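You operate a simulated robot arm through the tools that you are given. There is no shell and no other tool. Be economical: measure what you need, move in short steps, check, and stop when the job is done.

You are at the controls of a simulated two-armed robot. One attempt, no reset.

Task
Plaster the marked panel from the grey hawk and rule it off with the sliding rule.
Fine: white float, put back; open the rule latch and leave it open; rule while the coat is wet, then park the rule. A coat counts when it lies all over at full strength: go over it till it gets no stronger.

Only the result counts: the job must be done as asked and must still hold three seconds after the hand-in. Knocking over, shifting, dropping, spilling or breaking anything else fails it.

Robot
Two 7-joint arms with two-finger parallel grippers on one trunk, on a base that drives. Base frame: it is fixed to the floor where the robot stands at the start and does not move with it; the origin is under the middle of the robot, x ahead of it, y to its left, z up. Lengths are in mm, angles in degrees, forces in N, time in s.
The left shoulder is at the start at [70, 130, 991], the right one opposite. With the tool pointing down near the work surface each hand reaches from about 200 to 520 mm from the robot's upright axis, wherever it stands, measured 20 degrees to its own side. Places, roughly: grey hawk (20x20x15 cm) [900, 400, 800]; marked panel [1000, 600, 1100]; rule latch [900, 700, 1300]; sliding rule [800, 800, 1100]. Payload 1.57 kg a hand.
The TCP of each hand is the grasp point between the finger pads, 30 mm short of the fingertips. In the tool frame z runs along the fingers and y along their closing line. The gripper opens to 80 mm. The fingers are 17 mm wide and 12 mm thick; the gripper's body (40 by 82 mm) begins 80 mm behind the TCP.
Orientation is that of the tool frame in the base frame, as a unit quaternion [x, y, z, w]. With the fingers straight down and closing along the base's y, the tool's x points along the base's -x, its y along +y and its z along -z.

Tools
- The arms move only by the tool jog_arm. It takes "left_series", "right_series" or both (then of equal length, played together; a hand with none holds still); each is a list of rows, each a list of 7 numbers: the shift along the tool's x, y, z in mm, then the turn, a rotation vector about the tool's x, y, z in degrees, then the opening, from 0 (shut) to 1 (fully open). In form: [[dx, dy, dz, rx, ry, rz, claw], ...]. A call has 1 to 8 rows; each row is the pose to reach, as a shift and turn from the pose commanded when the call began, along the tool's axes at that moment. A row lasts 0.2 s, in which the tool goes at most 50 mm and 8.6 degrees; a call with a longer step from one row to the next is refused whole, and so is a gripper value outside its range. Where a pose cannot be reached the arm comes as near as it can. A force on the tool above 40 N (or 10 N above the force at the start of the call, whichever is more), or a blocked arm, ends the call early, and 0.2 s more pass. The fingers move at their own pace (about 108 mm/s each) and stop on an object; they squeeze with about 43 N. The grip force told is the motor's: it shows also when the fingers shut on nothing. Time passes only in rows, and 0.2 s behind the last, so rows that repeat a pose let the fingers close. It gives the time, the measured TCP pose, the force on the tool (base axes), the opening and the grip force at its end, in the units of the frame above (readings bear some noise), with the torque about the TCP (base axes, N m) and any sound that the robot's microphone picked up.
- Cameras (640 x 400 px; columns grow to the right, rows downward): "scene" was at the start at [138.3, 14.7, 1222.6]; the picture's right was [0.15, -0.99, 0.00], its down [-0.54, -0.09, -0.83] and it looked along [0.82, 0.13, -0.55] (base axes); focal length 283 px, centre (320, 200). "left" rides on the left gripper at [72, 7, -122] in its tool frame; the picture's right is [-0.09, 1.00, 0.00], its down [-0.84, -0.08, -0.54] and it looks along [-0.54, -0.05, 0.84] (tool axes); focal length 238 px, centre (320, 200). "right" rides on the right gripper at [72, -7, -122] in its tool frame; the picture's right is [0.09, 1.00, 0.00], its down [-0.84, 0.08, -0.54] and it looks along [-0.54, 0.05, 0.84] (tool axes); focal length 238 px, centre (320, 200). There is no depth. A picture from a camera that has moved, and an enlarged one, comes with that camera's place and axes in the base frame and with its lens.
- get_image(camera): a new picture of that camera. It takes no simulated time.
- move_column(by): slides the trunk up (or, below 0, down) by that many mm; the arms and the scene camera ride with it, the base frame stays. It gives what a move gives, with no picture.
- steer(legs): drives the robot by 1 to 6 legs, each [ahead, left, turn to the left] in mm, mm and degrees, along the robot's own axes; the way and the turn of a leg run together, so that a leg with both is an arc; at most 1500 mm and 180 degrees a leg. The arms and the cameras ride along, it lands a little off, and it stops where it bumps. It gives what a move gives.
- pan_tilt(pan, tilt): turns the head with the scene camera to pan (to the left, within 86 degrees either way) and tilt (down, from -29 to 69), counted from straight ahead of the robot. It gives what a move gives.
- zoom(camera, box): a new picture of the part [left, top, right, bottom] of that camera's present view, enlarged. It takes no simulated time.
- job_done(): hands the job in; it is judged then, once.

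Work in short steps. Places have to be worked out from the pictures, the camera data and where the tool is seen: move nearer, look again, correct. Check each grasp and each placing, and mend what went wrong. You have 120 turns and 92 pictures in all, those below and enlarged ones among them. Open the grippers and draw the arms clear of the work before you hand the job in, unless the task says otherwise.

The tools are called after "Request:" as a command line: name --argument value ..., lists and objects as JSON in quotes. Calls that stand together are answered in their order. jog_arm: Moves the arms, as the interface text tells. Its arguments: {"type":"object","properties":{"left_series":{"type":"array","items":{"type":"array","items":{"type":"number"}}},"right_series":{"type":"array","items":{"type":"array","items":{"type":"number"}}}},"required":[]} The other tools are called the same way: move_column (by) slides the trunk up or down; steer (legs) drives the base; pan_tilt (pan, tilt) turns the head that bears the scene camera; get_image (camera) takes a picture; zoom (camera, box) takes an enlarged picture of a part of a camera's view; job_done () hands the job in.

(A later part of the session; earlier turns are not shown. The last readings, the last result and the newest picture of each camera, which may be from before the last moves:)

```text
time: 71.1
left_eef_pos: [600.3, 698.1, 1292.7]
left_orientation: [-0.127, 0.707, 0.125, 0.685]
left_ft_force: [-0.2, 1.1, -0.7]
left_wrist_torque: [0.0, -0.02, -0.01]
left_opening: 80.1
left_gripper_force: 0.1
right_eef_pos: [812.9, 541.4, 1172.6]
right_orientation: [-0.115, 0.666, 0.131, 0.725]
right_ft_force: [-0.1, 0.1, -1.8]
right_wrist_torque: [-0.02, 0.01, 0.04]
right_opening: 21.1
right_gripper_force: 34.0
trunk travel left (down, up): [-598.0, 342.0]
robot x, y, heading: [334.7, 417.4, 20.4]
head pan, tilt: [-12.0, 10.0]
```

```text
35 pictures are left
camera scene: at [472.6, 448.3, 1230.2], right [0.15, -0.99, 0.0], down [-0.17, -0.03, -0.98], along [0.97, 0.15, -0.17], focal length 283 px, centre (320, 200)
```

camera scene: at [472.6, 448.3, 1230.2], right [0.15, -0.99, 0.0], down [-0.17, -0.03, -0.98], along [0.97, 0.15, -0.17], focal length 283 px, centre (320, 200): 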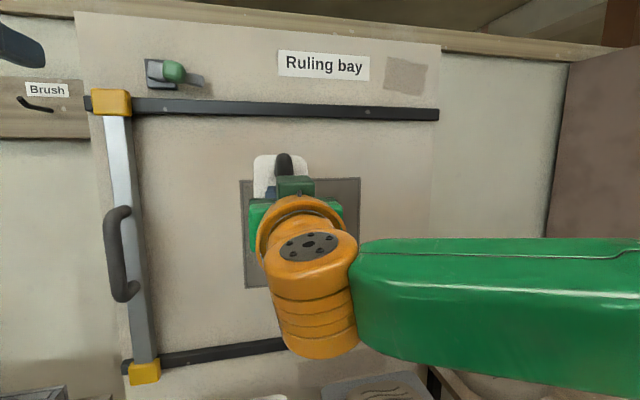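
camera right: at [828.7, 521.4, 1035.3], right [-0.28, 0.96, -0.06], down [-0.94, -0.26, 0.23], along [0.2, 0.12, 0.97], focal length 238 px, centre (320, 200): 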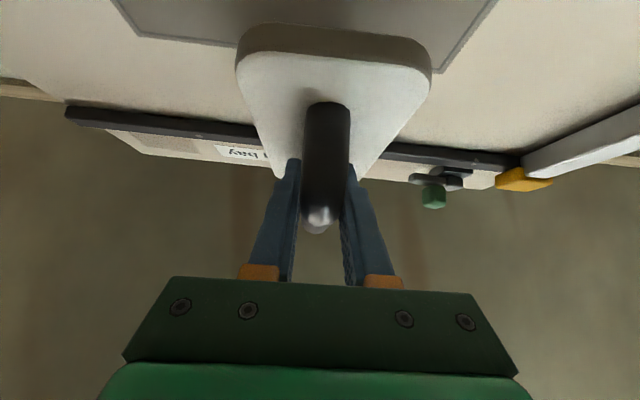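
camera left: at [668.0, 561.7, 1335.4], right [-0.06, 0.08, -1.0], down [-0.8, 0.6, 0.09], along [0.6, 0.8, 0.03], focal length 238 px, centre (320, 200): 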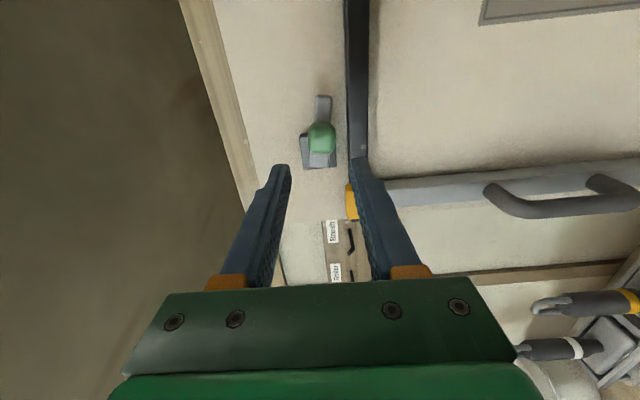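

Hand is now almost horizontal. Move to panel centre height (z 1075, v 178) and near the wall.

Request:
jog_arm --right_series '[[32, -15, -3, 0, 0, 0, 0], [65, -30, -5, 0, 0, 0, 0], [97.6, -45, -8, 0, 0, 0, 0], [97.6, -45, 15, 0, 0, 0, 0], [97.6, -45, 35, 0, 0, 0, 0]]'

Request:
jog_arm --right_series '[[0, 0, 6, 0, 0, 0, 0], [0, 0, 12, 0, 0, 0, 0], [0, 0, 18, 0, 0, 0, 0], [0, 0, 24, 0, 0, 0, 0], [0, 0, 30, 0, 0, 0, 0]]'

Request:
get_image --camera "right"

```text
time: 72.3
left_eef_pos: [601.8, 697.6, 1291.7]
left_orientation: [-0.127, 0.706, 0.125, 0.686]
left_ft_force: [-0.2, -0.6, -0.3]
left_wrist_torque: [0.07, -0.01, 0.0]
left_opening: 80.1
left_gripper_force: 0.0
right_eef_pos: [869.4, 516.5, 1076.6]
right_orientation: [-0.115, 0.666, 0.13, 0.725]
right_ft_force: [0.4, 0.6, -1.0]
right_wrist_torque: [-0.03, 0.06, -0.01]
right_opening: 21.1
right_gripper_force: 34.1
trunk travel left (down, up): [-598.0, 342.0]
robot x, y, heading: [332.1, 417.4, 20.5]
head pan, tilt: [-12.0, 10.0]
```

```text
time: 73.5
left_eef_pos: [589.0, 690.3, 1296.5]
left_orientation: [-0.126, 0.702, 0.126, 0.689]
left_ft_force: [0.2, 0.3, -0.5]
left_wrist_torque: [0.01, 0.03, 0.01]
left_opening: 79.8
left_gripper_force: 0.1
right_eef_pos: [884.3, 519.3, 1085.5]
right_orientation: [-0.115, 0.663, 0.133, 0.728]
right_ft_force: [-22.8, -11.0, -4.3]
right_wrist_torque: [0.45, -0.79, 0.33]
right_opening: 21.2
right_gripper_force: 34.2
trunk travel left (down, up): [-598.0, 342.0]
robot x, y, heading: [334.0, 415.3, 20.5]
head pan, tilt: [-12.0, 10.0]
stopped in row 5 (right hand): the force on the tool passed its limit at 47 N (the readings are from after the stop); the commanded pose is now the measured one
```

```text
34 pictures are left
camera right: at [779.5, 474.3, 1003.1], right [-0.34, 0.94, -0.08], down [-0.61, -0.15, 0.78], along [0.72, 0.31, 0.62], focal length 238 px, centre (320, 200)
```

right: 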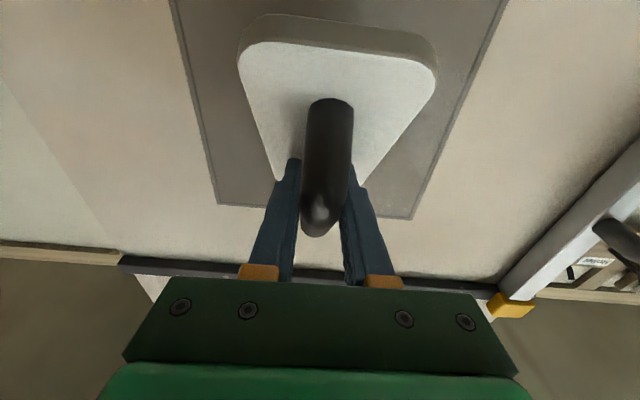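

The grip is too stiff to pivot that way. Plan: regrip on the hawk at ~25° tilt (good for wall and for table reach). First I test in the air whether hand tilt 115° is reachable across the panel.

Request:
jog_arm --right_series '[[0, 0, -25, 0, 0, 0, 0], [0, 0, -50, 0, 0, 0, 0], [0, 0, -50, 0, -7, 0, 0], [0, 0, -50, 0, -14, 0, 0], [0, 0, -50, 0, -20, 0, 0], [0, -35, -50, 0, -20, 0, 0], [0, -74, -50, 0, -20, 0, 0]]'

Request:
jog_arm --right_series '[[35, 0, 0, 0, 0, 0, 0], [35, 40, 0, 0, 0, 0, 0], [35, 80, 0, 0, 0, 0, 0], [35, 120, 0, 0, 0, 0, 0], [35, 150, 0, 0, 0, 0, 0], [0, 150, 0, 0, 0, 0, 0]]'

```text
time: 75.1
left_eef_pos: [600.7, 697.6, 1292.8]
left_orientation: [-0.126, 0.706, 0.124, 0.686]
left_ft_force: [0.2, 0.0, -0.6]
left_wrist_torque: [-0.02, -0.02, -0.02]
left_opening: 79.9
left_gripper_force: 0.1
right_eef_pos: [821.4, 514.6, 1091.9]
right_orientation: [-0.089, 0.532, 0.148, 0.829]
right_ft_force: [0.3, -0.3, -1.0]
right_wrist_torque: [-0.03, 0.06, -0.03]
right_opening: 21.1
right_gripper_force: 33.8
right hand out of reach, approached as far as the arm can: row 4, 5, 6, 7
trunk travel left (down, up): [-598.0, 342.0]
robot x, y, heading: [334.1, 413.9, 20.5]
head pan, tilt: [-12.0, 10.0]
```

```text
time: 76.5
left_eef_pos: [600.1, 696.7, 1292.8]
left_orientation: [-0.127, 0.705, 0.125, 0.686]
left_ft_force: [-0.3, 0.6, 0.1]
left_wrist_torque: [0.0, 0.0, 0.01]
left_opening: 80.2
left_gripper_force: 0.0
right_eef_pos: [771.9, 653.1, 1096.4]
right_orientation: [-0.089, 0.533, 0.148, 0.828]
right_ft_force: [0.0, -1.0, -1.1]
right_wrist_torque: [-0.03, 0.03, 0.01]
right_opening: 20.9
right_gripper_force: 33.9
right hand out of reach, approached as far as the arm can: row 1
trunk travel left (down, up): [-598.0, 342.0]
robot x, y, heading: [334.9, 415.6, 20.5]
head pan, tilt: [-12.0, 10.0]
```

Tilt 115° works for v ≥ ~195 with the robot here, so shifting the robot ~100 mm right will cover the panel. Now go to the hawk for regripping: fold the hand back down, then drive right.

Request:
jog_arm --right_series '[[-8, -15, -15, 0, 8.3, 0, 0], [-16, -30, -30, 0, 16.6, 0, 0], [-25, -50, -54, 0, 24.9, 0, 0], [-25, -70, -54, 0, 33.2, 0, 0], [-25, -90, -54, 0, 41.5, 0, 0], [-25, -110, -54, 0, 49.8, 0, 0], [-25, -130, -54, 0, 58.1, 0, 0], [-25, -150, -54, 0, 66.4, 0, 0]]'

Request:
steer --legs '[[0, -110, 0], [50, 0, 0]]'

Request:
pan_tilt --pan -5 --tilt 38

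Request:
get_image --camera "scene"

```text
time: 78.3
left_eef_pos: [601.7, 697.9, 1291.3]
left_orientation: [-0.127, 0.707, 0.124, 0.685]
left_ft_force: [-0.2, -0.3, 0.9]
left_wrist_torque: [0.02, -0.01, 0.04]
left_opening: 79.9
left_gripper_force: 0.0
right_eef_pos: [766.4, 495.1, 1095.9]
right_orientation: [-0.159, 0.899, 0.075, 0.402]
right_ft_force: [-0.3, -0.1, -0.9]
right_wrist_torque: [0.0, 0.01, -0.01]
right_opening: 21.1
right_gripper_force: 34.3
trunk travel left (down, up): [-598.0, 342.0]
robot x, y, heading: [335.4, 415.1, 20.5]
head pan, tilt: [-12.0, 10.0]
```

```text
time: 80.0
left_eef_pos: [681.0, 613.2, 1294.5]
left_orientation: [-0.127, 0.705, 0.124, 0.687]
left_ft_force: [0.2, 0.7, 0.8]
left_wrist_torque: [0.01, 0.03, -0.01]
left_opening: 80.1
left_gripper_force: 0.1
right_eef_pos: [848.5, 410.0, 1098.0]
right_orientation: [-0.158, 0.898, 0.075, 0.404]
right_ft_force: [-0.3, -0.4, -1.6]
right_wrist_torque: [-0.02, 0.01, 0.01]
right_opening: 21.0
right_gripper_force: 34.5
trunk travel left (down, up): [-598.0, 342.0]
robot x, y, heading: [415.4, 330.1, 20.2]
head pan, tilt: [-12.0, 10.0]
```

```text
time: 80.9
left_eef_pos: [684.6, 613.6, 1292.2]
left_orientation: [-0.127, 0.706, 0.124, 0.685]
left_ft_force: [0.1, 0.0, 0.7]
left_wrist_torque: [-0.02, 0.02, 0.03]
left_opening: 80.2
left_gripper_force: 0.0
right_eef_pos: [851.3, 411.4, 1095.7]
right_orientation: [-0.159, 0.898, 0.076, 0.403]
right_ft_force: [-0.1, -0.1, -2.0]
right_wrist_torque: [-0.02, 0.0, 0.0]
right_opening: 21.0
right_gripper_force: 34.2
trunk travel left (down, up): [-598.0, 342.0]
robot x, y, heading: [413.0, 332.1, 20.1]
head pan, tilt: [-5.0, 38.0]
```

```text
33 pictures are left
camera scene: at [547.0, 373.5, 1185.6], right [0.27, -0.96, 0.0], down [-0.59, -0.16, -0.79], along [0.76, 0.21, -0.62], focal length 283 px, centre (320, 200)
```

scene: 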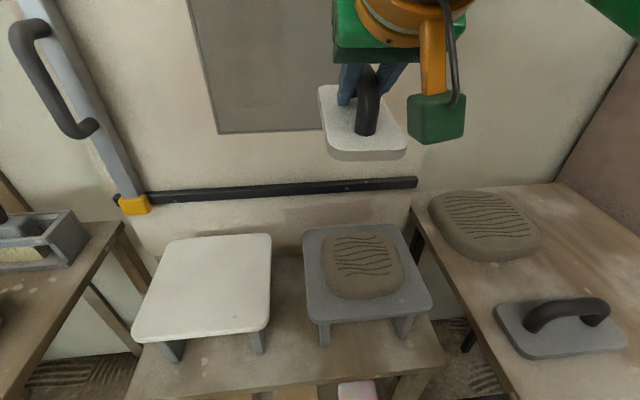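

The mound is broad and flat, centre (u 951, v 62). I go down over it with the float level, stopping just above.

Request:
jog_arm --right_series '[[30, -8, 24, 0, 1, 0, 0], [62, -16, 50, 0, 2, 0, 0], [95, -24, 77, 0, 3.4, 0, 0], [128, -24, 103, 0, 3.4, 0, 0], [160, -24, 129, 0, 3.4, 0, 0], [177, -24, 143, 0, 3.4, 0, 0], [184, -24, 148.5, 0, 3.4, 0, 0]]'

Request:
get_image --camera "scene"

```text
time: 82.5
left_eef_pos: [684.9, 613.9, 1292.1]
left_orientation: [-0.127, 0.707, 0.124, 0.685]
left_ft_force: [-0.5, 0.0, -0.2]
left_wrist_torque: [0.02, 0.0, -0.01]
left_opening: 79.8
left_gripper_force: 0.0
right_eef_pos: [848.5, 387.2, 858.4]
right_orientation: [-0.161, 0.91, 0.071, 0.376]
right_ft_force: [0.0, 0.1, -1.4]
right_wrist_torque: [0.0, -0.01, 0.04]
right_opening: 21.0
right_gripper_force: 34.2
trunk travel left (down, up): [-598.0, 342.0]
robot x, y, heading: [417.0, 330.2, 20.2]
head pan, tilt: [-5.0, 38.0]
```

```text
32 pictures are left
camera scene: at [547.3, 373.6, 1185.5], right [0.27, -0.96, 0.0], down [-0.59, -0.16, -0.79], along [0.76, 0.21, -0.62], focal length 283 px, centre (320, 200)
```

scene: 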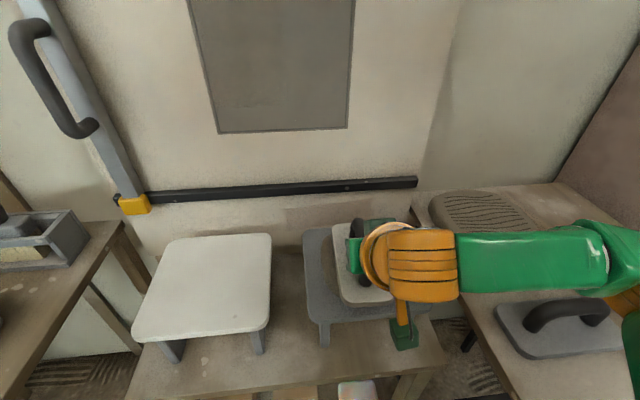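

Lower to light contact.

Request:
jog_arm --right_series '[[1.5, 0, 1.5, 0, 0, 0, 0], [3, 0, 3, 0, 0, 0, 0], [4.5, 0, 4.5, 0, 0, 0, 0], [6, 0, 6, 0, 0, 0, 0]]'

```text
time: 83.5
left_eef_pos: [685.2, 613.3, 1292.7]
left_orientation: [-0.127, 0.707, 0.124, 0.685]
left_ft_force: [0.4, 0.3, -0.3]
left_wrist_torque: [0.04, 0.02, 0.02]
left_opening: 79.9
left_gripper_force: 0.0
right_eef_pos: [848.4, 386.9, 852.6]
right_orientation: [-0.16, 0.909, 0.07, 0.378]
right_ft_force: [-0.6, 0.1, 1.4]
right_wrist_torque: [-0.19, 0.02, 0.0]
right_opening: 21.2
right_gripper_force: 34.3
trunk travel left (down, up): [-598.0, 342.0]
robot x, y, heading: [419.8, 331.3, 20.3]
head pan, tilt: [-5.0, 38.0]
```

Light contact (≈3 N). Press 1 mm more and open the fingers.

Request:
jog_arm --right_series '[[1, 0, 1, 0, 0, 0, 0], [1, 0, 1, 0, 0, 0, 0.5], [1, 0, 1, 0, 0, 0, 1], [1, 0, 1, 0, 0, 0, 1]]'

Request:
get_image --camera "right"

```text
time: 84.5
left_eef_pos: [684.2, 613.5, 1292.5]
left_orientation: [-0.127, 0.706, 0.124, 0.685]
left_ft_force: [-0.3, 0.0, -0.7]
left_wrist_torque: [0.0, -0.03, -0.01]
left_opening: 80.2
left_gripper_force: 0.0
right_eef_pos: [847.5, 386.8, 850.7]
right_orientation: [-0.16, 0.91, 0.07, 0.376]
right_ft_force: [-0.6, 0.2, -0.5]
right_wrist_torque: [-0.03, 0.01, -0.02]
right_opening: 79.9
right_gripper_force: 0.1
trunk travel left (down, up): [-598.0, 342.0]
robot x, y, heading: [417.1, 330.8, 20.5]
head pan, tilt: [-5.0, 38.0]
```

```text
31 pictures are left
camera right: at [722.6, 332.9, 885.2], right [-0.4, 0.91, -0.06], down [0.17, 0.14, 0.98], along [0.9, 0.38, -0.21], focal length 238 px, centre (320, 200)
```

right: 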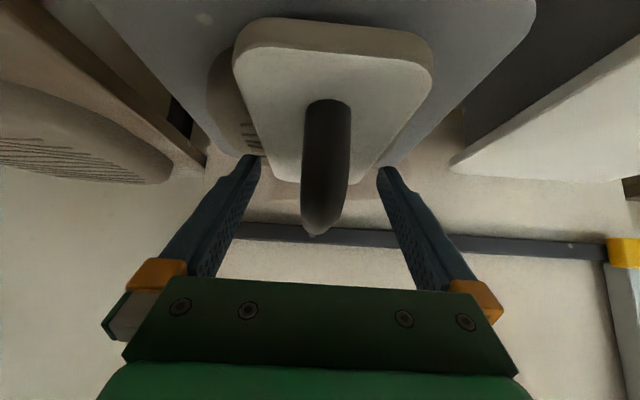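

The float rests steady on the mound. I raise 7 mm and rotate the open hand by 20° to tilt 25°, then close.

Request:
jog_arm --right_series '[[-5, 0, -5, 0, 0, 0, 1], [-5, 0, -5, 0, 7, 0, 1], [-5, 0, -5, 0, 14, 0, 1], [-5, 0, -5, 0, 20, 0, 1], [-5, 0, -5, 0, 20, 0, 1], [-5, 0, -5, 0, 20, 0, 0], [-5, 0, -5, 0, 20, 0, 0], [-5, 0, -5, 0, 20, 0, 0]]'

Request:
get_image --camera "right"

```text
time: 86.3
left_eef_pos: [685.1, 613.6, 1292.0]
left_orientation: [-0.126, 0.706, 0.124, 0.686]
left_ft_force: [0.3, -0.2, -0.3]
left_wrist_torque: [0.01, -0.02, -0.01]
left_opening: 79.7
left_gripper_force: 0.0
right_eef_pos: [847.0, 387.0, 856.5]
right_orientation: [-0.17, 0.961, 0.042, 0.213]
right_ft_force: [-0.2, -0.4, 0.3]
right_wrist_torque: [-0.03, 0.04, 0.04]
right_opening: 21.2
right_gripper_force: 34.2
trunk travel left (down, up): [-598.0, 342.0]
robot x, y, heading: [415.9, 333.2, 20.5]
head pan, tilt: [-5.0, 38.0]
```

```text
30 pictures are left
camera right: at [741.0, 339.3, 937.1], right [-0.42, 0.91, -0.03], down [0.47, 0.25, 0.85], along [0.77, 0.34, -0.53], focal length 238 px, centre (320, 200)
```

right: 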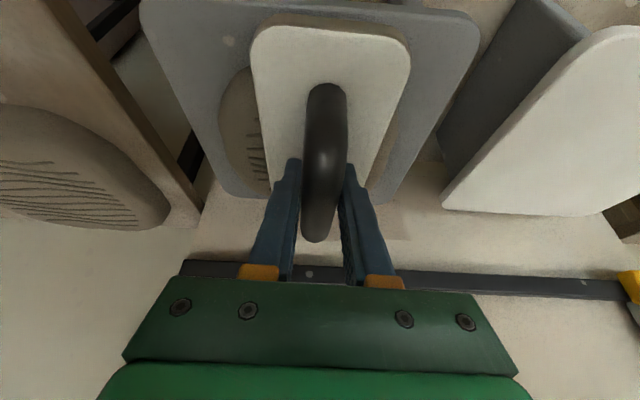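

Good hold at tilt 25°. To be safer against slipping I reopen, go 6 mm deeper, and close again.

Request:
jog_arm --right_series '[[0, 0, 0, 0, 0, 0, 0.6], [2.5, 0, 5.4, 0, 0, 0, 0.6], [2.5, 0, 5.4, 0, 0, 0, 0], [2.5, 0, 5.4, 0, 0, 0, 0], [2.5, 0, 5.4, 0, 0, 0, 0]]'

Request:
jog_arm --right_series '[[1, 0, 2.5, 0, 0, 0, 0], [1, 8, 2.5, 0, 0, 0, 0], [1, -8, 2.5, 0, 0, 0, 0], [0, 0, 0, 0, 0, 0, 0], [-2, 0, -5, 0, 0, 0, 0], [-5, 0, -11, 0, 0, 0, 0], [-9, 0, -20, 0, 0, 0, 0], [-14, 0, -30, 0, 0, 0, 0]]'

Request:
get_image --camera "right"

```text
time: 87.5
left_eef_pos: [684.0, 614.1, 1292.8]
left_orientation: [-0.126, 0.706, 0.124, 0.686]
left_ft_force: [-0.5, -0.2, -0.1]
left_wrist_torque: [0.02, 0.0, 0.05]
left_opening: 80.1
left_gripper_force: 0.1
right_eef_pos: [847.1, 385.2, 852.4]
right_orientation: [-0.169, 0.961, 0.041, 0.214]
right_ft_force: [0.3, 0.1, 2.1]
right_wrist_torque: [-0.11, -0.18, 0.12]
right_opening: 21.2
right_gripper_force: 34.0
trunk travel left (down, up): [-598.0, 342.0]
robot x, y, heading: [417.7, 330.1, 20.5]
head pan, tilt: [-5.0, 38.0]
```

```text
time: 89.3
left_eef_pos: [684.9, 614.3, 1291.7]
left_orientation: [-0.127, 0.706, 0.124, 0.685]
left_ft_force: [0.3, 0.2, 0.4]
left_wrist_torque: [-0.02, 0.06, -0.01]
left_opening: 80.0
left_gripper_force: 0.0
right_eef_pos: [848.8, 385.3, 883.1]
right_orientation: [-0.17, 0.961, 0.042, 0.213]
right_ft_force: [-0.9, 0.9, -0.9]
right_wrist_torque: [-0.02, 0.0, -0.03]
right_opening: 21.0
right_gripper_force: 34.6
trunk travel left (down, up): [-598.0, 342.0]
robot x, y, heading: [417.1, 332.4, 20.2]
head pan, tilt: [-5.0, 38.0]
```

```text
29 pictures are left
camera right: at [742.4, 338.1, 964.4], right [-0.42, 0.91, -0.03], down [0.47, 0.25, 0.85], along [0.77, 0.34, -0.53], focal length 238 px, centre (320, 200)
```

right: 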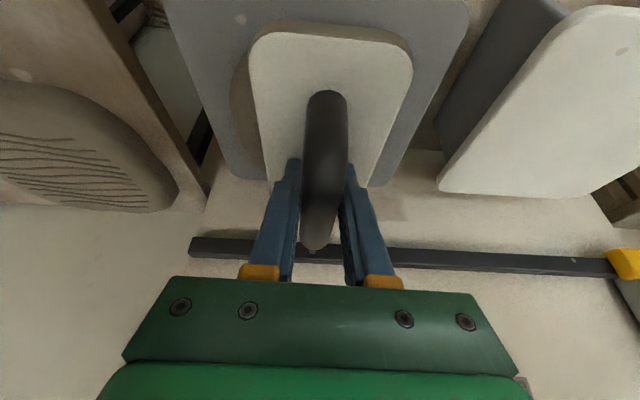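

Float lifted and loaded again. Raise to panel height, shift to v≈174 and rotate toward the wall.

Request:
jog_arm --right_series '[[-8, 5, -18, 0, 0, 0, 0], [-18, 15, -40, 0, -5, 0, 0], [-29, 30, -62, 0, -13, 0, 0], [-40, 45, -84, 0, -21, 0, 0], [-51, 60, -106, 0, -29, 0, 0], [-61, 78, -128, 0, -37, 0, 0], [-71, 95, -150, 0, -45, 0, 0], [-80.4, 110, -172, 0, -53, 0, 0]]'

Request:
jog_arm --right_series '[[0, 0, 0, 0, -8, 0, 0], [0, 0, 0, 0, -16, 0, 0], [0, 0, 0, 0, -24, 0, 0], [0, 0, 0, 0, -32, 0, 0], [0, 0, 0, 0, -37, 0, 0]]'

Request:
pan_tilt --pan 0 --tilt 12

Request:
get_image --camera "scene"

```text
time: 91.1
left_eef_pos: [684.0, 614.5, 1291.5]
left_orientation: [-0.127, 0.706, 0.123, 0.686]
left_ft_force: [-1.4, 0.2, -0.1]
left_wrist_torque: [0.02, 0.01, -0.01]
left_opening: 80.1
left_gripper_force: 0.0
right_eef_pos: [811.3, 488.6, 1074.5]
right_orientation: [-0.134, 0.765, 0.113, 0.62]
right_ft_force: [0.0, -0.6, -1.5]
right_wrist_torque: [-0.04, 0.06, -0.02]
right_opening: 20.8
right_gripper_force: 34.3
trunk travel left (down, up): [-598.0, 342.0]
robot x, y, heading: [415.7, 331.0, 20.4]
head pan, tilt: [-5.0, 38.0]
```

```text
time: 92.3
left_eef_pos: [686.0, 614.1, 1291.2]
left_orientation: [-0.127, 0.706, 0.124, 0.686]
left_ft_force: [0.4, 0.9, 0.0]
left_wrist_torque: [0.0, -0.03, 0.04]
left_opening: 80.2
left_gripper_force: 0.1
right_eef_pos: [811.3, 487.9, 1074.0]
right_orientation: [-0.091, 0.529, 0.15, 0.83]
right_ft_force: [-0.9, -0.7, -1.0]
right_wrist_torque: [-0.03, 0.06, -0.01]
right_opening: 21.1
right_gripper_force: 34.5
trunk travel left (down, up): [-598.0, 342.0]
robot x, y, heading: [415.1, 330.2, 20.1]
head pan, tilt: [-5.0, 38.0]
```

```text
time: 93.2
left_eef_pos: [685.3, 613.4, 1292.2]
left_orientation: [-0.126, 0.706, 0.123, 0.686]
left_ft_force: [-0.8, 0.5, 0.8]
left_wrist_torque: [-0.02, 0.02, -0.04]
left_opening: 80.0
left_gripper_force: 0.0
right_eef_pos: [811.7, 488.5, 1073.7]
right_orientation: [-0.092, 0.529, 0.15, 0.83]
right_ft_force: [-0.3, -0.2, -1.9]
right_wrist_torque: [0.02, 0.06, -0.03]
right_opening: 20.9
right_gripper_force: 34.3
trunk travel left (down, up): [-598.0, 342.0]
robot x, y, heading: [416.4, 326.7, 20.4]
head pan, tilt: [0.0, 12.0]
```

```text
28 pictures are left
camera scene: at [551.4, 383.3, 1226.9], right [0.35, -0.94, 0.0], down [-0.2, -0.07, -0.98], along [0.92, 0.34, -0.21], focal length 283 px, centre (320, 200)
```

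scene: 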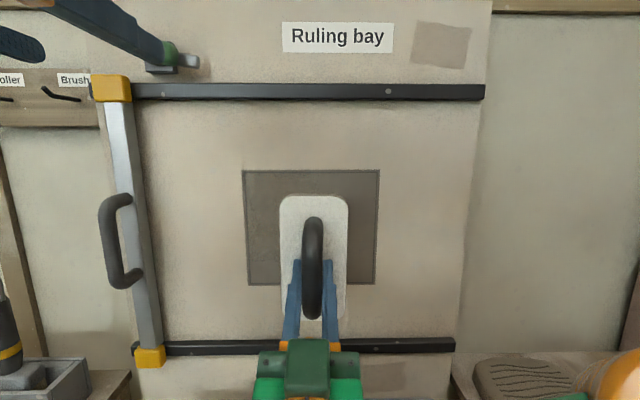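

Pose reached cleanly this time. Go to the panel's upper-left, just off the wall.

Request:
jog_arm --right_series '[[6, 19, 25, 0, 0, 0, 0], [12, 38, 50, 0, 0, 0, 0], [18, 57, 75, 0, 0, 0, 0], [24.2, 76, 99, 0, 0, 0, 0]]'

Request:
get_image --camera "scene"

```text
time: 94.2
left_eef_pos: [684.5, 615.8, 1290.9]
left_orientation: [-0.127, 0.707, 0.123, 0.685]
left_ft_force: [-0.6, -0.4, -0.4]
left_wrist_torque: [0.01, 0.0, -0.01]
left_opening: 79.8
left_gripper_force: 0.0
right_eef_pos: [877.4, 595.2, 1094.9]
right_orientation: [-0.091, 0.53, 0.149, 0.83]
right_ft_force: [-0.4, 0.0, -1.4]
right_wrist_torque: [0.01, 0.02, -0.05]
right_opening: 21.0
right_gripper_force: 34.7
trunk travel left (down, up): [-598.0, 342.0]
robot x, y, heading: [418.6, 332.4, 20.1]
head pan, tilt: [0.0, 12.0]
```

```text
27 pictures are left
camera scene: at [551.7, 384.8, 1226.8], right [0.35, -0.94, 0.0], down [-0.2, -0.07, -0.98], along [0.92, 0.34, -0.21], focal length 283 px, centre (320, 200)
```

scene: 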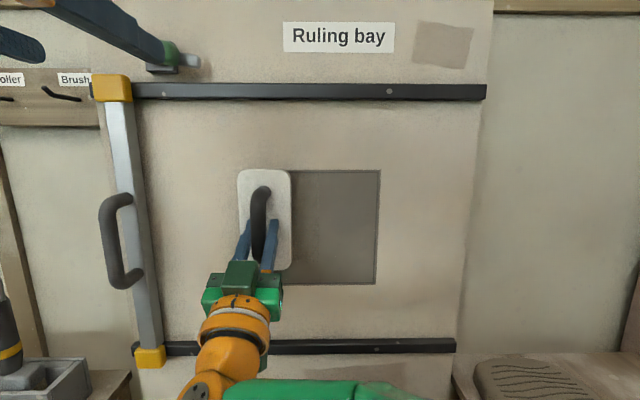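

Float top-left matches the panel corner. Press on lightly and stroke right along the top.

Request:
jog_arm --right_series '[[6, 0, 13, 0, 0, 0, 0], [10.5, 0, 22.5, 0, 0, 0, 0], [10.5, -25, 22.5, 0, 0, 0, 0], [10.5, -50, 22.5, 0, 0, 0, 0], [10.5, -75, 22.5, 0, 0, 0, 0], [10.5, -100, 22.5, 0, 0, 0, 0], [10.5, -125, 22.5, 0, 0, 0, 0], [10.5, -146, 22.5, 0, 0, 0, 0]]'

Request:
get_image --camera "scene"

```text
time: 96.0
left_eef_pos: [685.6, 614.2, 1291.6]
left_orientation: [-0.126, 0.706, 0.123, 0.686]
left_ft_force: [0.6, 0.1, -0.1]
left_wrist_torque: [0.0, 0.03, -0.02]
left_opening: 80.1
left_gripper_force: 0.0
right_eef_pos: [946.8, 470.3, 1097.6]
right_orientation: [-0.088, 0.532, 0.148, 0.829]
right_ft_force: [0.1, -1.0, -2.3]
right_wrist_torque: [0.01, 0.05, 0.03]
right_opening: 21.0
right_gripper_force: 34.5
right hand out of reach, approached as far as the arm can: row 8
trunk travel left (down, up): [-598.0, 342.0]
robot x, y, heading: [413.8, 332.3, 20.5]
head pan, tilt: [0.0, 12.0]
```

```text
26 pictures are left
camera scene: at [551.8, 383.0, 1226.9], right [0.35, -0.94, 0.0], down [-0.2, -0.07, -0.98], along [0.92, 0.34, -0.21], focal length 283 px, centre (320, 200)
```

scene: 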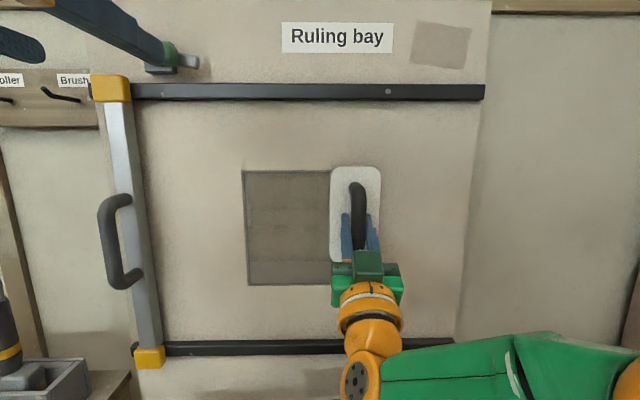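

The stroke visibly coats the panel. Next: move down ~30 mm along the right edge, slightly more pressure, and stroke back to the left.

Request:
jog_arm --right_series '[[15, 0, -4, 0, 0, 0, 0], [29, 0, -9, 0, 0, 0, 0], [29, 25, -9, 0, 0, 0, 0], [29, 50, -9, 0, 0, 0, 0], [29, 75, -9, 0, 0, 0, 0], [29, 100, -9, 0, 0, 0, 0], [29, 122, -9, 0, 0, 0, 0], [29, 143, -9, 0, 0, 0, 0]]'

Request:
get_image --camera "scene"

```text
time: 97.8
left_eef_pos: [680.9, 611.3, 1293.7]
left_orientation: [-0.126, 0.706, 0.125, 0.686]
left_ft_force: [0.7, 0.0, 0.5]
left_wrist_torque: [0.02, 0.04, -0.01]
left_opening: 80.1
left_gripper_force: 0.1
right_eef_pos: [898.1, 600.6, 1072.4]
right_orientation: [-0.092, 0.529, 0.15, 0.83]
right_ft_force: [-5.7, -3.6, -1.0]
right_wrist_torque: [0.32, -0.48, 0.1]
right_opening: 21.1
right_gripper_force: 34.2
right hand out of reach, approached as far as the arm can: row 1, 2, 8
trunk travel left (down, up): [-598.0, 342.0]
robot x, y, heading: [418.4, 332.7, 20.5]
head pan, tilt: [0.0, 12.0]
```

```text
25 pictures are left
camera scene: at [548.4, 381.0, 1227.4], right [0.35, -0.94, 0.0], down [-0.19, -0.07, -0.98], along [0.92, 0.34, -0.21], focal length 283 px, centre (320, 200)
```

scene: 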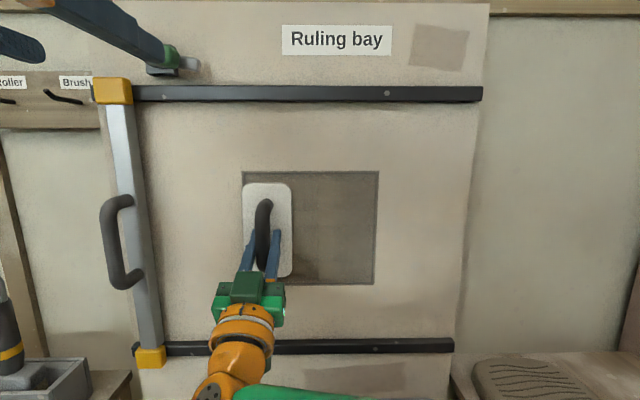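

Coating spreads. The bottom ~12 mm strip is still missing, and the right side is at reach limit, so I lift off slightly, shift the robot 30 mm to the right, then continue lower.

Request:
jog_arm --right_series '[[-6, 0, -14, 0, 0, 0, 0]]'

Request:
steer --legs '[[0, -35, 0]]'

```text
time: 98.2
left_eef_pos: [685.0, 613.9, 1291.9]
left_orientation: [-0.127, 0.706, 0.124, 0.686]
left_ft_force: [-0.2, 0.6, -0.2]
left_wrist_torque: [-0.02, 0.03, 0.0]
left_opening: 80.1
left_gripper_force: 0.0
right_eef_pos: [885.9, 596.3, 1069.8]
right_orientation: [-0.091, 0.53, 0.15, 0.83]
right_ft_force: [-0.1, -0.3, -1.9]
right_wrist_torque: [0.01, 0.04, 0.02]
right_opening: 20.8
right_gripper_force: 34.4
trunk travel left (down, up): [-598.0, 342.0]
robot x, y, heading: [418.7, 331.8, 20.6]
head pan, tilt: [0.0, 12.0]
```

```text
time: 99.1
left_eef_pos: [696.7, 584.7, 1290.9]
left_orientation: [-0.128, 0.706, 0.123, 0.686]
left_ft_force: [-0.5, 0.0, -0.5]
left_wrist_torque: [-0.02, 0.0, -0.02]
left_opening: 80.0
left_gripper_force: 0.1
right_eef_pos: [896.8, 565.1, 1070.5]
right_orientation: [-0.092, 0.529, 0.148, 0.83]
right_ft_force: [0.6, -0.5, -0.7]
right_wrist_torque: [0.02, 0.02, -0.01]
right_opening: 21.0
right_gripper_force: 34.3
trunk travel left (down, up): [-598.0, 342.0]
robot x, y, heading: [427.1, 299.2, 20.5]
head pan, tilt: [0.0, 12.0]
```

Now bottom strokes: left edge, then all the way right at z≈1057.

Request:
jog_arm --right_series '[[18.9, 0, 12.1, 0, 0, 0, 0], [18.9, 18, 12.1, 0, 0, 0, 0], [18.9, 36, 12.1, 0, 0, 0, 0], [18.9, 8, 12.1, 0, 0, 0, 0], [18.9, -22, 12.1, 0, 0, 0, 0], [18.9, -52, 12.1, 0, 0, 0, 0], [18.9, -82, 12.1, 0, 0, 0, 0], [18.9, -111, 12.1, 0, 0, 0, 0]]'

Request:
get_image --camera "scene"

```text
time: 100.9
left_eef_pos: [696.3, 579.9, 1292.5]
left_orientation: [-0.126, 0.706, 0.124, 0.686]
left_ft_force: [-0.5, -0.1, 0.3]
left_wrist_torque: [0.03, 0.01, 0.03]
left_opening: 80.0
left_gripper_force: 0.1
right_eef_pos: [951.6, 462.3, 1059.1]
right_orientation: [-0.09, 0.529, 0.149, 0.83]
right_ft_force: [-3.3, -1.5, -1.7]
right_wrist_torque: [0.05, -0.21, 0.09]
right_opening: 20.9
right_gripper_force: 34.3
right hand out of reach, approached as far as the arm can: row 1, 2, 3, 4
trunk travel left (down, up): [-598.0, 342.0]
robot x, y, heading: [425.1, 299.6, 20.4]
head pan, tilt: [0.0, 12.0]
```

```text
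24 pictures are left
camera scene: at [562.3, 349.5, 1227.1], right [0.35, -0.94, 0.0], down [-0.19, -0.07, -0.98], along [0.92, 0.34, -0.21], focal length 283 px, centre (320, 200)
```

scene: 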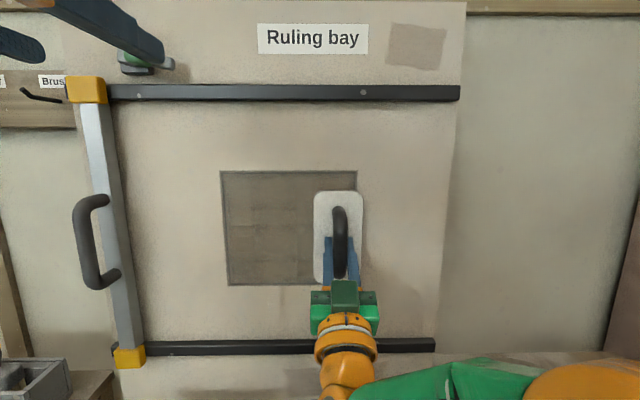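

Covered to the bottom now. Zoom to judge coat strength.

Request:
zoom --camera "scene" --box '[200, 150, 380, 300]'

```text
2.67 times, centred on (290, 225) of scene
camera zoom: at [562.3, 349.5, 1227.1], right [0.35, -0.94, 0.0], down [-0.19, -0.07, -0.98], along [0.92, 0.34, -0.21], focal length 754 px, centre (400, 133)
```

zoom: 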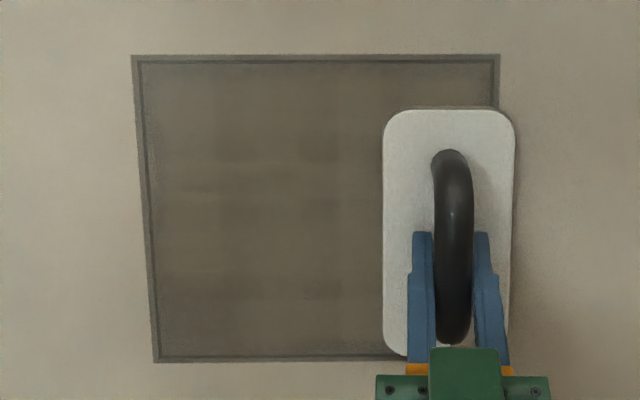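

The coat is still thin and patchy. More passes: bottom back to the left, then mid-height to the right.

Request:
jog_arm --right_series '[[1, 0, 2, 0, 0, 0, 0], [1, 38, 2, 0, 0, 0, 0], [1, 76, 2, 0, 0, 0, 0], [1, 114, 2, 0, 0, 0, 0], [-15.5, 114, 9.4, 0, 0, 0, 0], [-15.5, 76, 9.4, 0, 0, 0, 0], [-15.5, 38, 9.4, 0, 0, 0, 0], [-15.5, 0, 9.4, 0, 0, 0, 0]]'

Request:
jog_arm --right_series '[[-18, 0, 8.5, 0, 0, 0, 0], [-18, 38, 8.5, 0, 0, 0, 0], [-18, 76, 8.5, 0, 0, 0, 0], [-18, 110, 8.5, 0, 0, 0, 0], [-18, 146, 8.5, 0, 0, 0, 0], [-18, 105, 8.5, 0, 0, 0, 0], [-18, 65, 8.5, 0, 0, 0, 0], [-18, 25, 8.5, 0, 0, 0, 0]]'

Request:
zoom --camera "scene" --box '[200, 150, 380, 300]'

```text
time: 102.7
left_eef_pos: [689.5, 580.1, 1294.5]
left_orientation: [-0.126, 0.704, 0.123, 0.688]
left_ft_force: [0.7, 0.0, -0.1]
left_wrist_torque: [-0.03, -0.02, 0.02]
left_opening: 79.9
left_gripper_force: 0.0
right_eef_pos: [950.4, 464.0, 1078.8]
right_orientation: [-0.09, 0.527, 0.149, 0.832]
right_ft_force: [-13.3, -1.7, 0.4]
right_wrist_torque: [-0.04, -0.31, 0.09]
right_opening: 21.0
right_gripper_force: 33.8
right hand out of reach, approached as far as the arm can: row 4, 5
trunk travel left (down, up): [-598.0, 342.0]
robot x, y, heading: [430.0, 298.3, 20.3]
head pan, tilt: [0.0, 12.0]
```

```text
time: 104.5
left_eef_pos: [691.4, 579.3, 1293.9]
left_orientation: [-0.125, 0.704, 0.123, 0.688]
left_ft_force: [-0.2, 0.6, -0.5]
left_wrist_torque: [0.0, -0.02, 0.01]
left_opening: 79.8
left_gripper_force: 0.1
right_eef_pos: [941.8, 488.0, 1098.4]
right_orientation: [-0.09, 0.528, 0.15, 0.831]
right_ft_force: [-11.3, -2.2, -0.7]
right_wrist_torque: [0.0, -0.6, 0.02]
right_opening: 21.0
right_gripper_force: 33.9
right hand out of reach, approached as far as the arm can: row 5
trunk travel left (down, up): [-598.0, 342.0]
robot x, y, heading: [428.6, 300.1, 20.5]
head pan, tilt: [0.0, 12.0]
```

```text
2.67 times, centred on (290, 225) of scene
camera zoom: at [557.8, 348.7, 1227.7], right [0.35, -0.94, 0.0], down [-0.19, -0.07, -0.98], along [0.92, 0.34, -0.2], focal length 754 px, centre (400, 133)
```

zoom: 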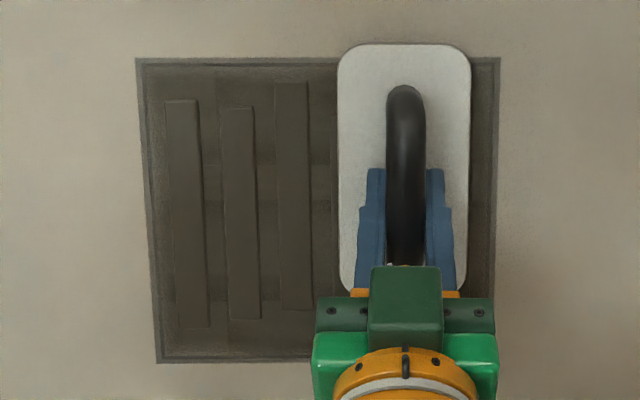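

Stripes of fresh coat now show and colour gets stronger. Continue: cover the right edge top to bottom and the middle with vertical strokes.

Request:
jog_arm --right_series '[[0, -24, 0, 0, 0, 0, 0], [18, -24, -8.5, 0, 0, 0, 0], [36, -22, -17, 0, 0, 0, 0], [36, 20, -17, 0, 0, 0, 0], [18, 20, -8.5, 0, 0, 0, 0], [0, 20, 0, 0, 0, 0, 0], [0, 55, 0, 0, 0, 0, 0], [30, 55, -14, 0, 0, 0, 0]]'

Request:
jog_arm --right_series '[[-6, 0, -13, 0, 0, 0, 0], [-20, 20, -8, 0, 0, 0, 0]]'

Request:
steer --legs '[[0, 40, 0]]'

Request:
zoom --camera "scene" --box '[210, 150, 410, 310]'

```text
time: 106.3
left_eef_pos: [689.8, 579.6, 1294.8]
left_orientation: [-0.126, 0.704, 0.124, 0.688]
left_ft_force: [0.7, -0.2, 0.1]
left_wrist_torque: [0.01, 0.03, 0.03]
left_opening: 79.8
left_gripper_force: 0.0
right_eef_pos: [921.0, 540.0, 1068.4]
right_orientation: [-0.091, 0.526, 0.15, 0.832]
right_ft_force: [-11.9, -1.9, 1.8]
right_wrist_torque: [0.06, -0.66, -0.1]
right_opening: 21.2
right_gripper_force: 34.1
trunk travel left (down, up): [-598.0, 342.0]
robot x, y, heading: [425.0, 297.2, 20.5]
head pan, tilt: [0.0, 12.0]
```

```text
time: 106.9
left_eef_pos: [694.3, 582.3, 1292.8]
left_orientation: [-0.127, 0.706, 0.124, 0.686]
left_ft_force: [-0.5, 0.6, 0.3]
left_wrist_torque: [0.02, 0.0, 0.0]
left_opening: 80.0
left_gripper_force: 0.0
right_eef_pos: [905.6, 553.6, 1078.5]
right_orientation: [-0.092, 0.528, 0.15, 0.831]
right_ft_force: [0.1, -0.6, -2.6]
right_wrist_torque: [-0.04, 0.06, -0.01]
right_opening: 20.9
right_gripper_force: 34.8
trunk travel left (down, up): [-598.0, 342.0]
robot x, y, heading: [430.6, 303.3, 20.6]
head pan, tilt: [0.0, 12.0]
```

```text
time: 107.8
left_eef_pos: [685.0, 615.7, 1292.5]
left_orientation: [-0.125, 0.706, 0.124, 0.685]
left_ft_force: [0.6, 0.2, 0.4]
left_wrist_torque: [0.02, 0.0, 0.03]
left_opening: 79.8
left_gripper_force: 0.1
right_eef_pos: [894.1, 588.4, 1079.1]
right_orientation: [-0.089, 0.53, 0.15, 0.83]
right_ft_force: [0.4, -0.4, -1.8]
right_wrist_torque: [-0.01, 0.07, 0.0]
right_opening: 21.0
right_gripper_force: 34.1
trunk travel left (down, up): [-598.0, 342.0]
robot x, y, heading: [411.0, 339.3, 20.3]
head pan, tilt: [0.0, 12.0]
```

```text
2.50 times, centred on (310, 230) of scene
camera zoom: at [550.9, 385.0, 1226.9], right [0.35, -0.94, 0.0], down [-0.2, -0.07, -0.98], along [0.92, 0.34, -0.21], focal length 706 px, centre (345, 125)
```

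zoom: 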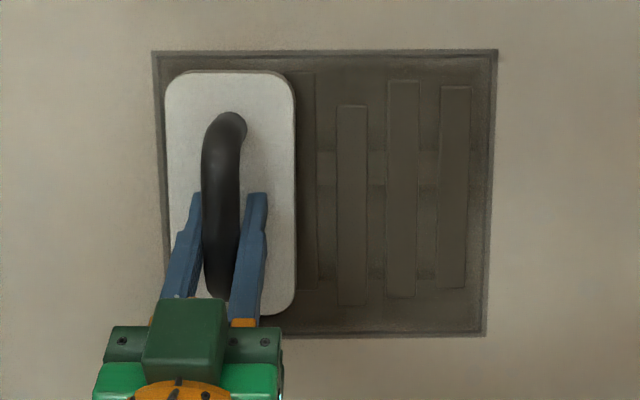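

Now similar vertical strokes on the left part.

Request:
jog_arm --right_series '[[-10.7, 14, 17.2, 0, 0, 0, 0], [8.3, 14, 8.3, 0, 0, 0, 0], [26.4, 14, -0.2, 0, 0, 0, 0], [26.4, -22, -0.2, 0, 0, 0, 0], [8.3, -22, 8.3, 0, 0, 0, 0], [-10.7, -22, 17.2, 0, 0, 0, 0], [-10.7, -58, 17.2, 0, 0, 0, 0], [15, -58, 5.2, 0, 0, 0, 0]]'

Request:
jog_arm --right_series '[[11, 0, -5, 0, 0, 0, 0], [11, -40, -5, 0, 0, 0, 0], [11, -75, -5, 0, 0, 0, 0], [-11, -75, 5, 0, 0, 0, 0], [-24, -75, 11.5, 0, 0, 0, 0], [-24, -40, 11.5, 0, 0, 0, 0], [-24, 0, 11.5, 0, 0, 0, 0], [-24, 40, 11.5, 0, 0, 0, 0]]'

Request:
zoom --camera "scene" --box '[210, 150, 410, 310]'

```text
time: 109.6
left_eef_pos: [680.2, 616.6, 1292.7]
left_orientation: [-0.126, 0.705, 0.123, 0.687]
left_ft_force: [0.2, -0.4, -0.2]
left_wrist_torque: [0.02, -0.01, 0.0]
left_opening: 79.8
left_gripper_force: 0.1
right_eef_pos: [922.6, 537.1, 1068.9]
right_orientation: [-0.089, 0.528, 0.149, 0.831]
right_ft_force: [-3.2, -2.5, -0.2]
right_wrist_torque: [0.29, -0.28, 0.1]
right_opening: 21.0
right_gripper_force: 34.8
right hand out of reach, approached as far as the arm can: row 3
trunk travel left (down, up): [-598.0, 342.0]
robot x, y, heading: [413.4, 337.7, 20.5]
head pan, tilt: [0.0, 12.0]
```

```text
time: 111.4
left_eef_pos: [678.7, 618.2, 1293.1]
left_orientation: [-0.126, 0.705, 0.124, 0.686]
left_ft_force: [0.4, 0.3, 0.7]
left_wrist_torque: [-0.02, 0.0, 0.0]
left_opening: 80.1
left_gripper_force: 0.0
right_eef_pos: [906.2, 579.0, 1098.3]
right_orientation: [-0.092, 0.528, 0.151, 0.831]
right_ft_force: [-4.1, -1.8, -0.2]
right_wrist_torque: [0.27, -0.4, 0.1]
right_opening: 20.9
right_gripper_force: 34.0
right hand out of reach, approached as far as the arm can: row 3, 4, 5
trunk travel left (down, up): [-598.0, 342.0]
robot x, y, heading: [415.5, 335.5, 20.5]
head pan, tilt: [0.0, 12.0]
```

```text
2.50 times, centred on (310, 230) of scene
camera zoom: at [545.9, 386.7, 1227.4], right [0.35, -0.94, 0.0], down [-0.19, -0.07, -0.98], along [0.92, 0.34, -0.21], focal length 706 px, centre (345, 125)
```

zoom: 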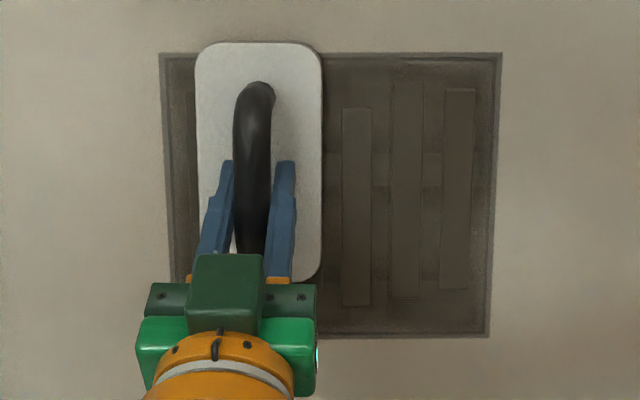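

Strength is uneven, so I reload: back off, fold down over the hawk (same pose as before), and look at the bare panel on the way.

Request:
jog_arm --right_series '[[-19, 0, -41, 0, 0, 0, 0], [-38, -20, -80, 0, 0, 0, 0], [-46.5, -45, -100, 0, 8, 0, 0], [-46.5, -70, -100, 0, 16, 0, 0], [-46.5, -95, -100, 0, 24, 0, 0], [-46.5, -120, -100, 0, 32, 0, 0], [-46.5, -145, -100, 0, 40, 0, 0], [-46.5, -161, -100, 0, 48, 0, 0]]'

Request:
jog_arm --right_series '[[31.5, 0, 11.2, 0, 7, 0, 0], [63, 0, 22.4, 0, 14, 0, 0], [94.5, 0, 33.6, 0, 21, 0, 0], [126, 0, 44.8, 0, 28, 0, 0], [157.5, 0, 56, 0, 35, 0, 0], [188.7, 0, 67, 0, 42, 0, 0]]'

Request:
zoom --camera "scene" --box '[210, 150, 410, 310]'

Request:
get_image --camera "right"

```text
time: 113.2
left_eef_pos: [683.5, 617.4, 1291.9]
left_orientation: [-0.126, 0.706, 0.124, 0.685]
left_ft_force: [-0.2, -0.7, -0.7]
left_wrist_torque: [-0.01, -0.01, 0.02]
left_opening: 80.2
left_gripper_force: 0.2
right_eef_pos: [860.2, 387.8, 1091.4]
right_orientation: [-0.145, 0.822, 0.1, 0.542]
right_ft_force: [0.1, 0.0, -1.9]
right_wrist_torque: [-0.01, 0.01, -0.01]
right_opening: 21.2
right_gripper_force: 34.4
trunk travel left (down, up): [-598.0, 342.0]
robot x, y, heading: [415.2, 334.2, 20.5]
head pan, tilt: [0.0, 12.0]
```

```text
time: 114.6
left_eef_pos: [684.1, 618.2, 1291.5]
left_orientation: [-0.126, 0.706, 0.124, 0.686]
left_ft_force: [-0.2, -0.2, 0.1]
left_wrist_torque: [-0.03, -0.04, 0.01]
left_opening: 80.5
left_gripper_force: 0.0
right_eef_pos: [849.1, 384.3, 891.2]
right_orientation: [-0.17, 0.962, 0.041, 0.211]
right_ft_force: [0.5, -0.6, -1.3]
right_wrist_torque: [-0.05, 0.01, -0.01]
right_opening: 21.0
right_gripper_force: 34.2
trunk travel left (down, up): [-598.0, 342.0]
robot x, y, heading: [414.9, 332.8, 20.6]
head pan, tilt: [0.0, 12.0]
```

```text
2.50 times, centred on (310, 230) of scene
camera zoom: at [550.6, 387.8, 1226.8], right [0.35, -0.94, 0.0], down [-0.2, -0.07, -0.98], along [0.92, 0.34, -0.21], focal length 706 px, centre (345, 125)
```

zoom: 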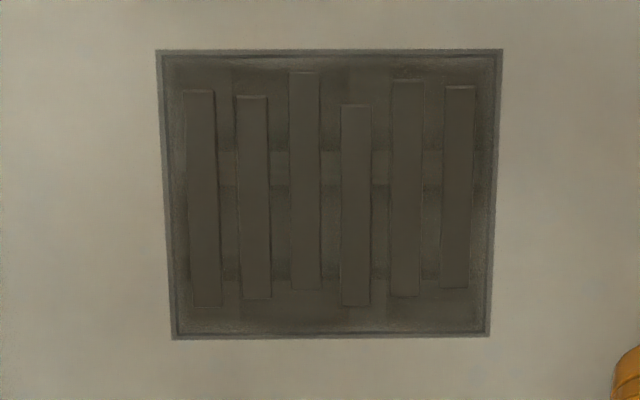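

```text
18 pictures are left
camera right: at [743.4, 338.0, 971.7], right [-0.42, 0.91, -0.03], down [0.47, 0.25, 0.84], along [0.77, 0.34, -0.54], focal length 238 px, centre (320, 200)
```

right: 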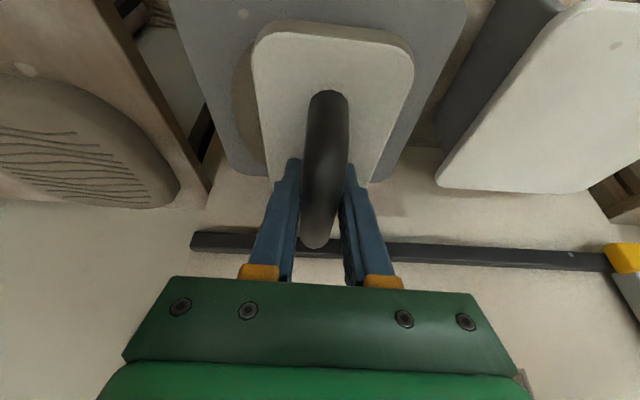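

The panel is coated with six ridges, but some cells differ in tone. Reload on the hawk and go over it again.

Request:
jog_arm --right_series '[[8, 0, 18, 0, 0, 0, 0], [14, 0, 31, 0, 0, 0, 0], [17, 0, 36, 0, 0, 0, 0], [18.3, 0, 39, 0, 0, 0, 0], [18.3, 8, 39, 0, 0, 0, 0], [18.3, -8, 39, 0, 0, 0, 0], [15, 0, 32, 0, 0, 0, 0], [4, 0, 8, 0, 0, 0, 0]]'

Request:
jog_arm --right_series '[[-8, 5, -18, 0, 0, 0, 0], [-18, 15, -40, 0, -5, 0, 0], [-29, 30, -62, 0, -13, 0, 0], [-40, 45, -84, 0, -21, 0, 0], [-51, 60, -106, 0, -29, 0, 0], [-61, 78, -128, 0, -37, 0, 0], [-71, 95, -150, 0, -45, 0, 0], [-80.4, 110, -172, 0, -53, 0, 0]]'

Request:
jog_arm --right_series '[[0, 0, 0, 0, -8, 0, 0], [0, 0, 0, 0, -16, 0, 0], [0, 0, 0, 0, -24, 0, 0], [0, 0, 0, 0, -32, 0, 0], [0, 0, 0, 0, -37, 0, 0]]'

```text
time: 116.4
left_eef_pos: [682.2, 618.8, 1293.0]
left_orientation: [-0.126, 0.706, 0.123, 0.686]
left_ft_force: [-0.8, -0.7, -0.1]
left_wrist_torque: [0.02, 0.01, 0.0]
left_opening: 79.7
left_gripper_force: 0.1
right_eef_pos: [848.7, 385.3, 884.2]
right_orientation: [-0.171, 0.961, 0.042, 0.213]
right_ft_force: [-0.1, 0.6, -2.0]
right_wrist_torque: [0.02, -0.01, 0.0]
right_opening: 20.9
right_gripper_force: 34.3
trunk travel left (down, up): [-598.0, 342.0]
robot x, y, heading: [414.8, 336.2, 20.3]
head pan, tilt: [0.0, 12.0]
```

```text
time: 118.2
left_eef_pos: [682.7, 619.6, 1292.4]
left_orientation: [-0.127, 0.706, 0.124, 0.685]
left_ft_force: [-1.0, 0.6, 0.0]
left_wrist_torque: [0.01, -0.03, 0.0]
left_opening: 79.9
left_gripper_force: 0.1
right_eef_pos: [811.5, 489.3, 1074.9]
right_orientation: [-0.134, 0.765, 0.113, 0.62]
right_ft_force: [-0.3, 0.5, -1.3]
right_wrist_torque: [-0.01, 0.05, -0.01]
right_opening: 20.8
right_gripper_force: 34.2
trunk travel left (down, up): [-598.0, 342.0]
robot x, y, heading: [416.0, 338.5, 20.5]
head pan, tilt: [0.0, 12.0]
```

```text
time: 119.4
left_eef_pos: [682.3, 617.6, 1291.4]
left_orientation: [-0.127, 0.706, 0.124, 0.685]
left_ft_force: [0.3, -0.7, 0.7]
left_wrist_torque: [-0.02, 0.02, 0.0]
left_opening: 80.0
left_gripper_force: 0.0
right_eef_pos: [812.5, 487.4, 1072.7]
right_orientation: [-0.09, 0.529, 0.149, 0.831]
right_ft_force: [-0.4, -1.0, -1.5]
right_wrist_torque: [0.04, 0.05, 0.0]
right_opening: 20.9
right_gripper_force: 34.2
trunk travel left (down, up): [-598.0, 342.0]
robot x, y, heading: [414.9, 335.8, 20.3]
head pan, tilt: [0.0, 12.0]
```

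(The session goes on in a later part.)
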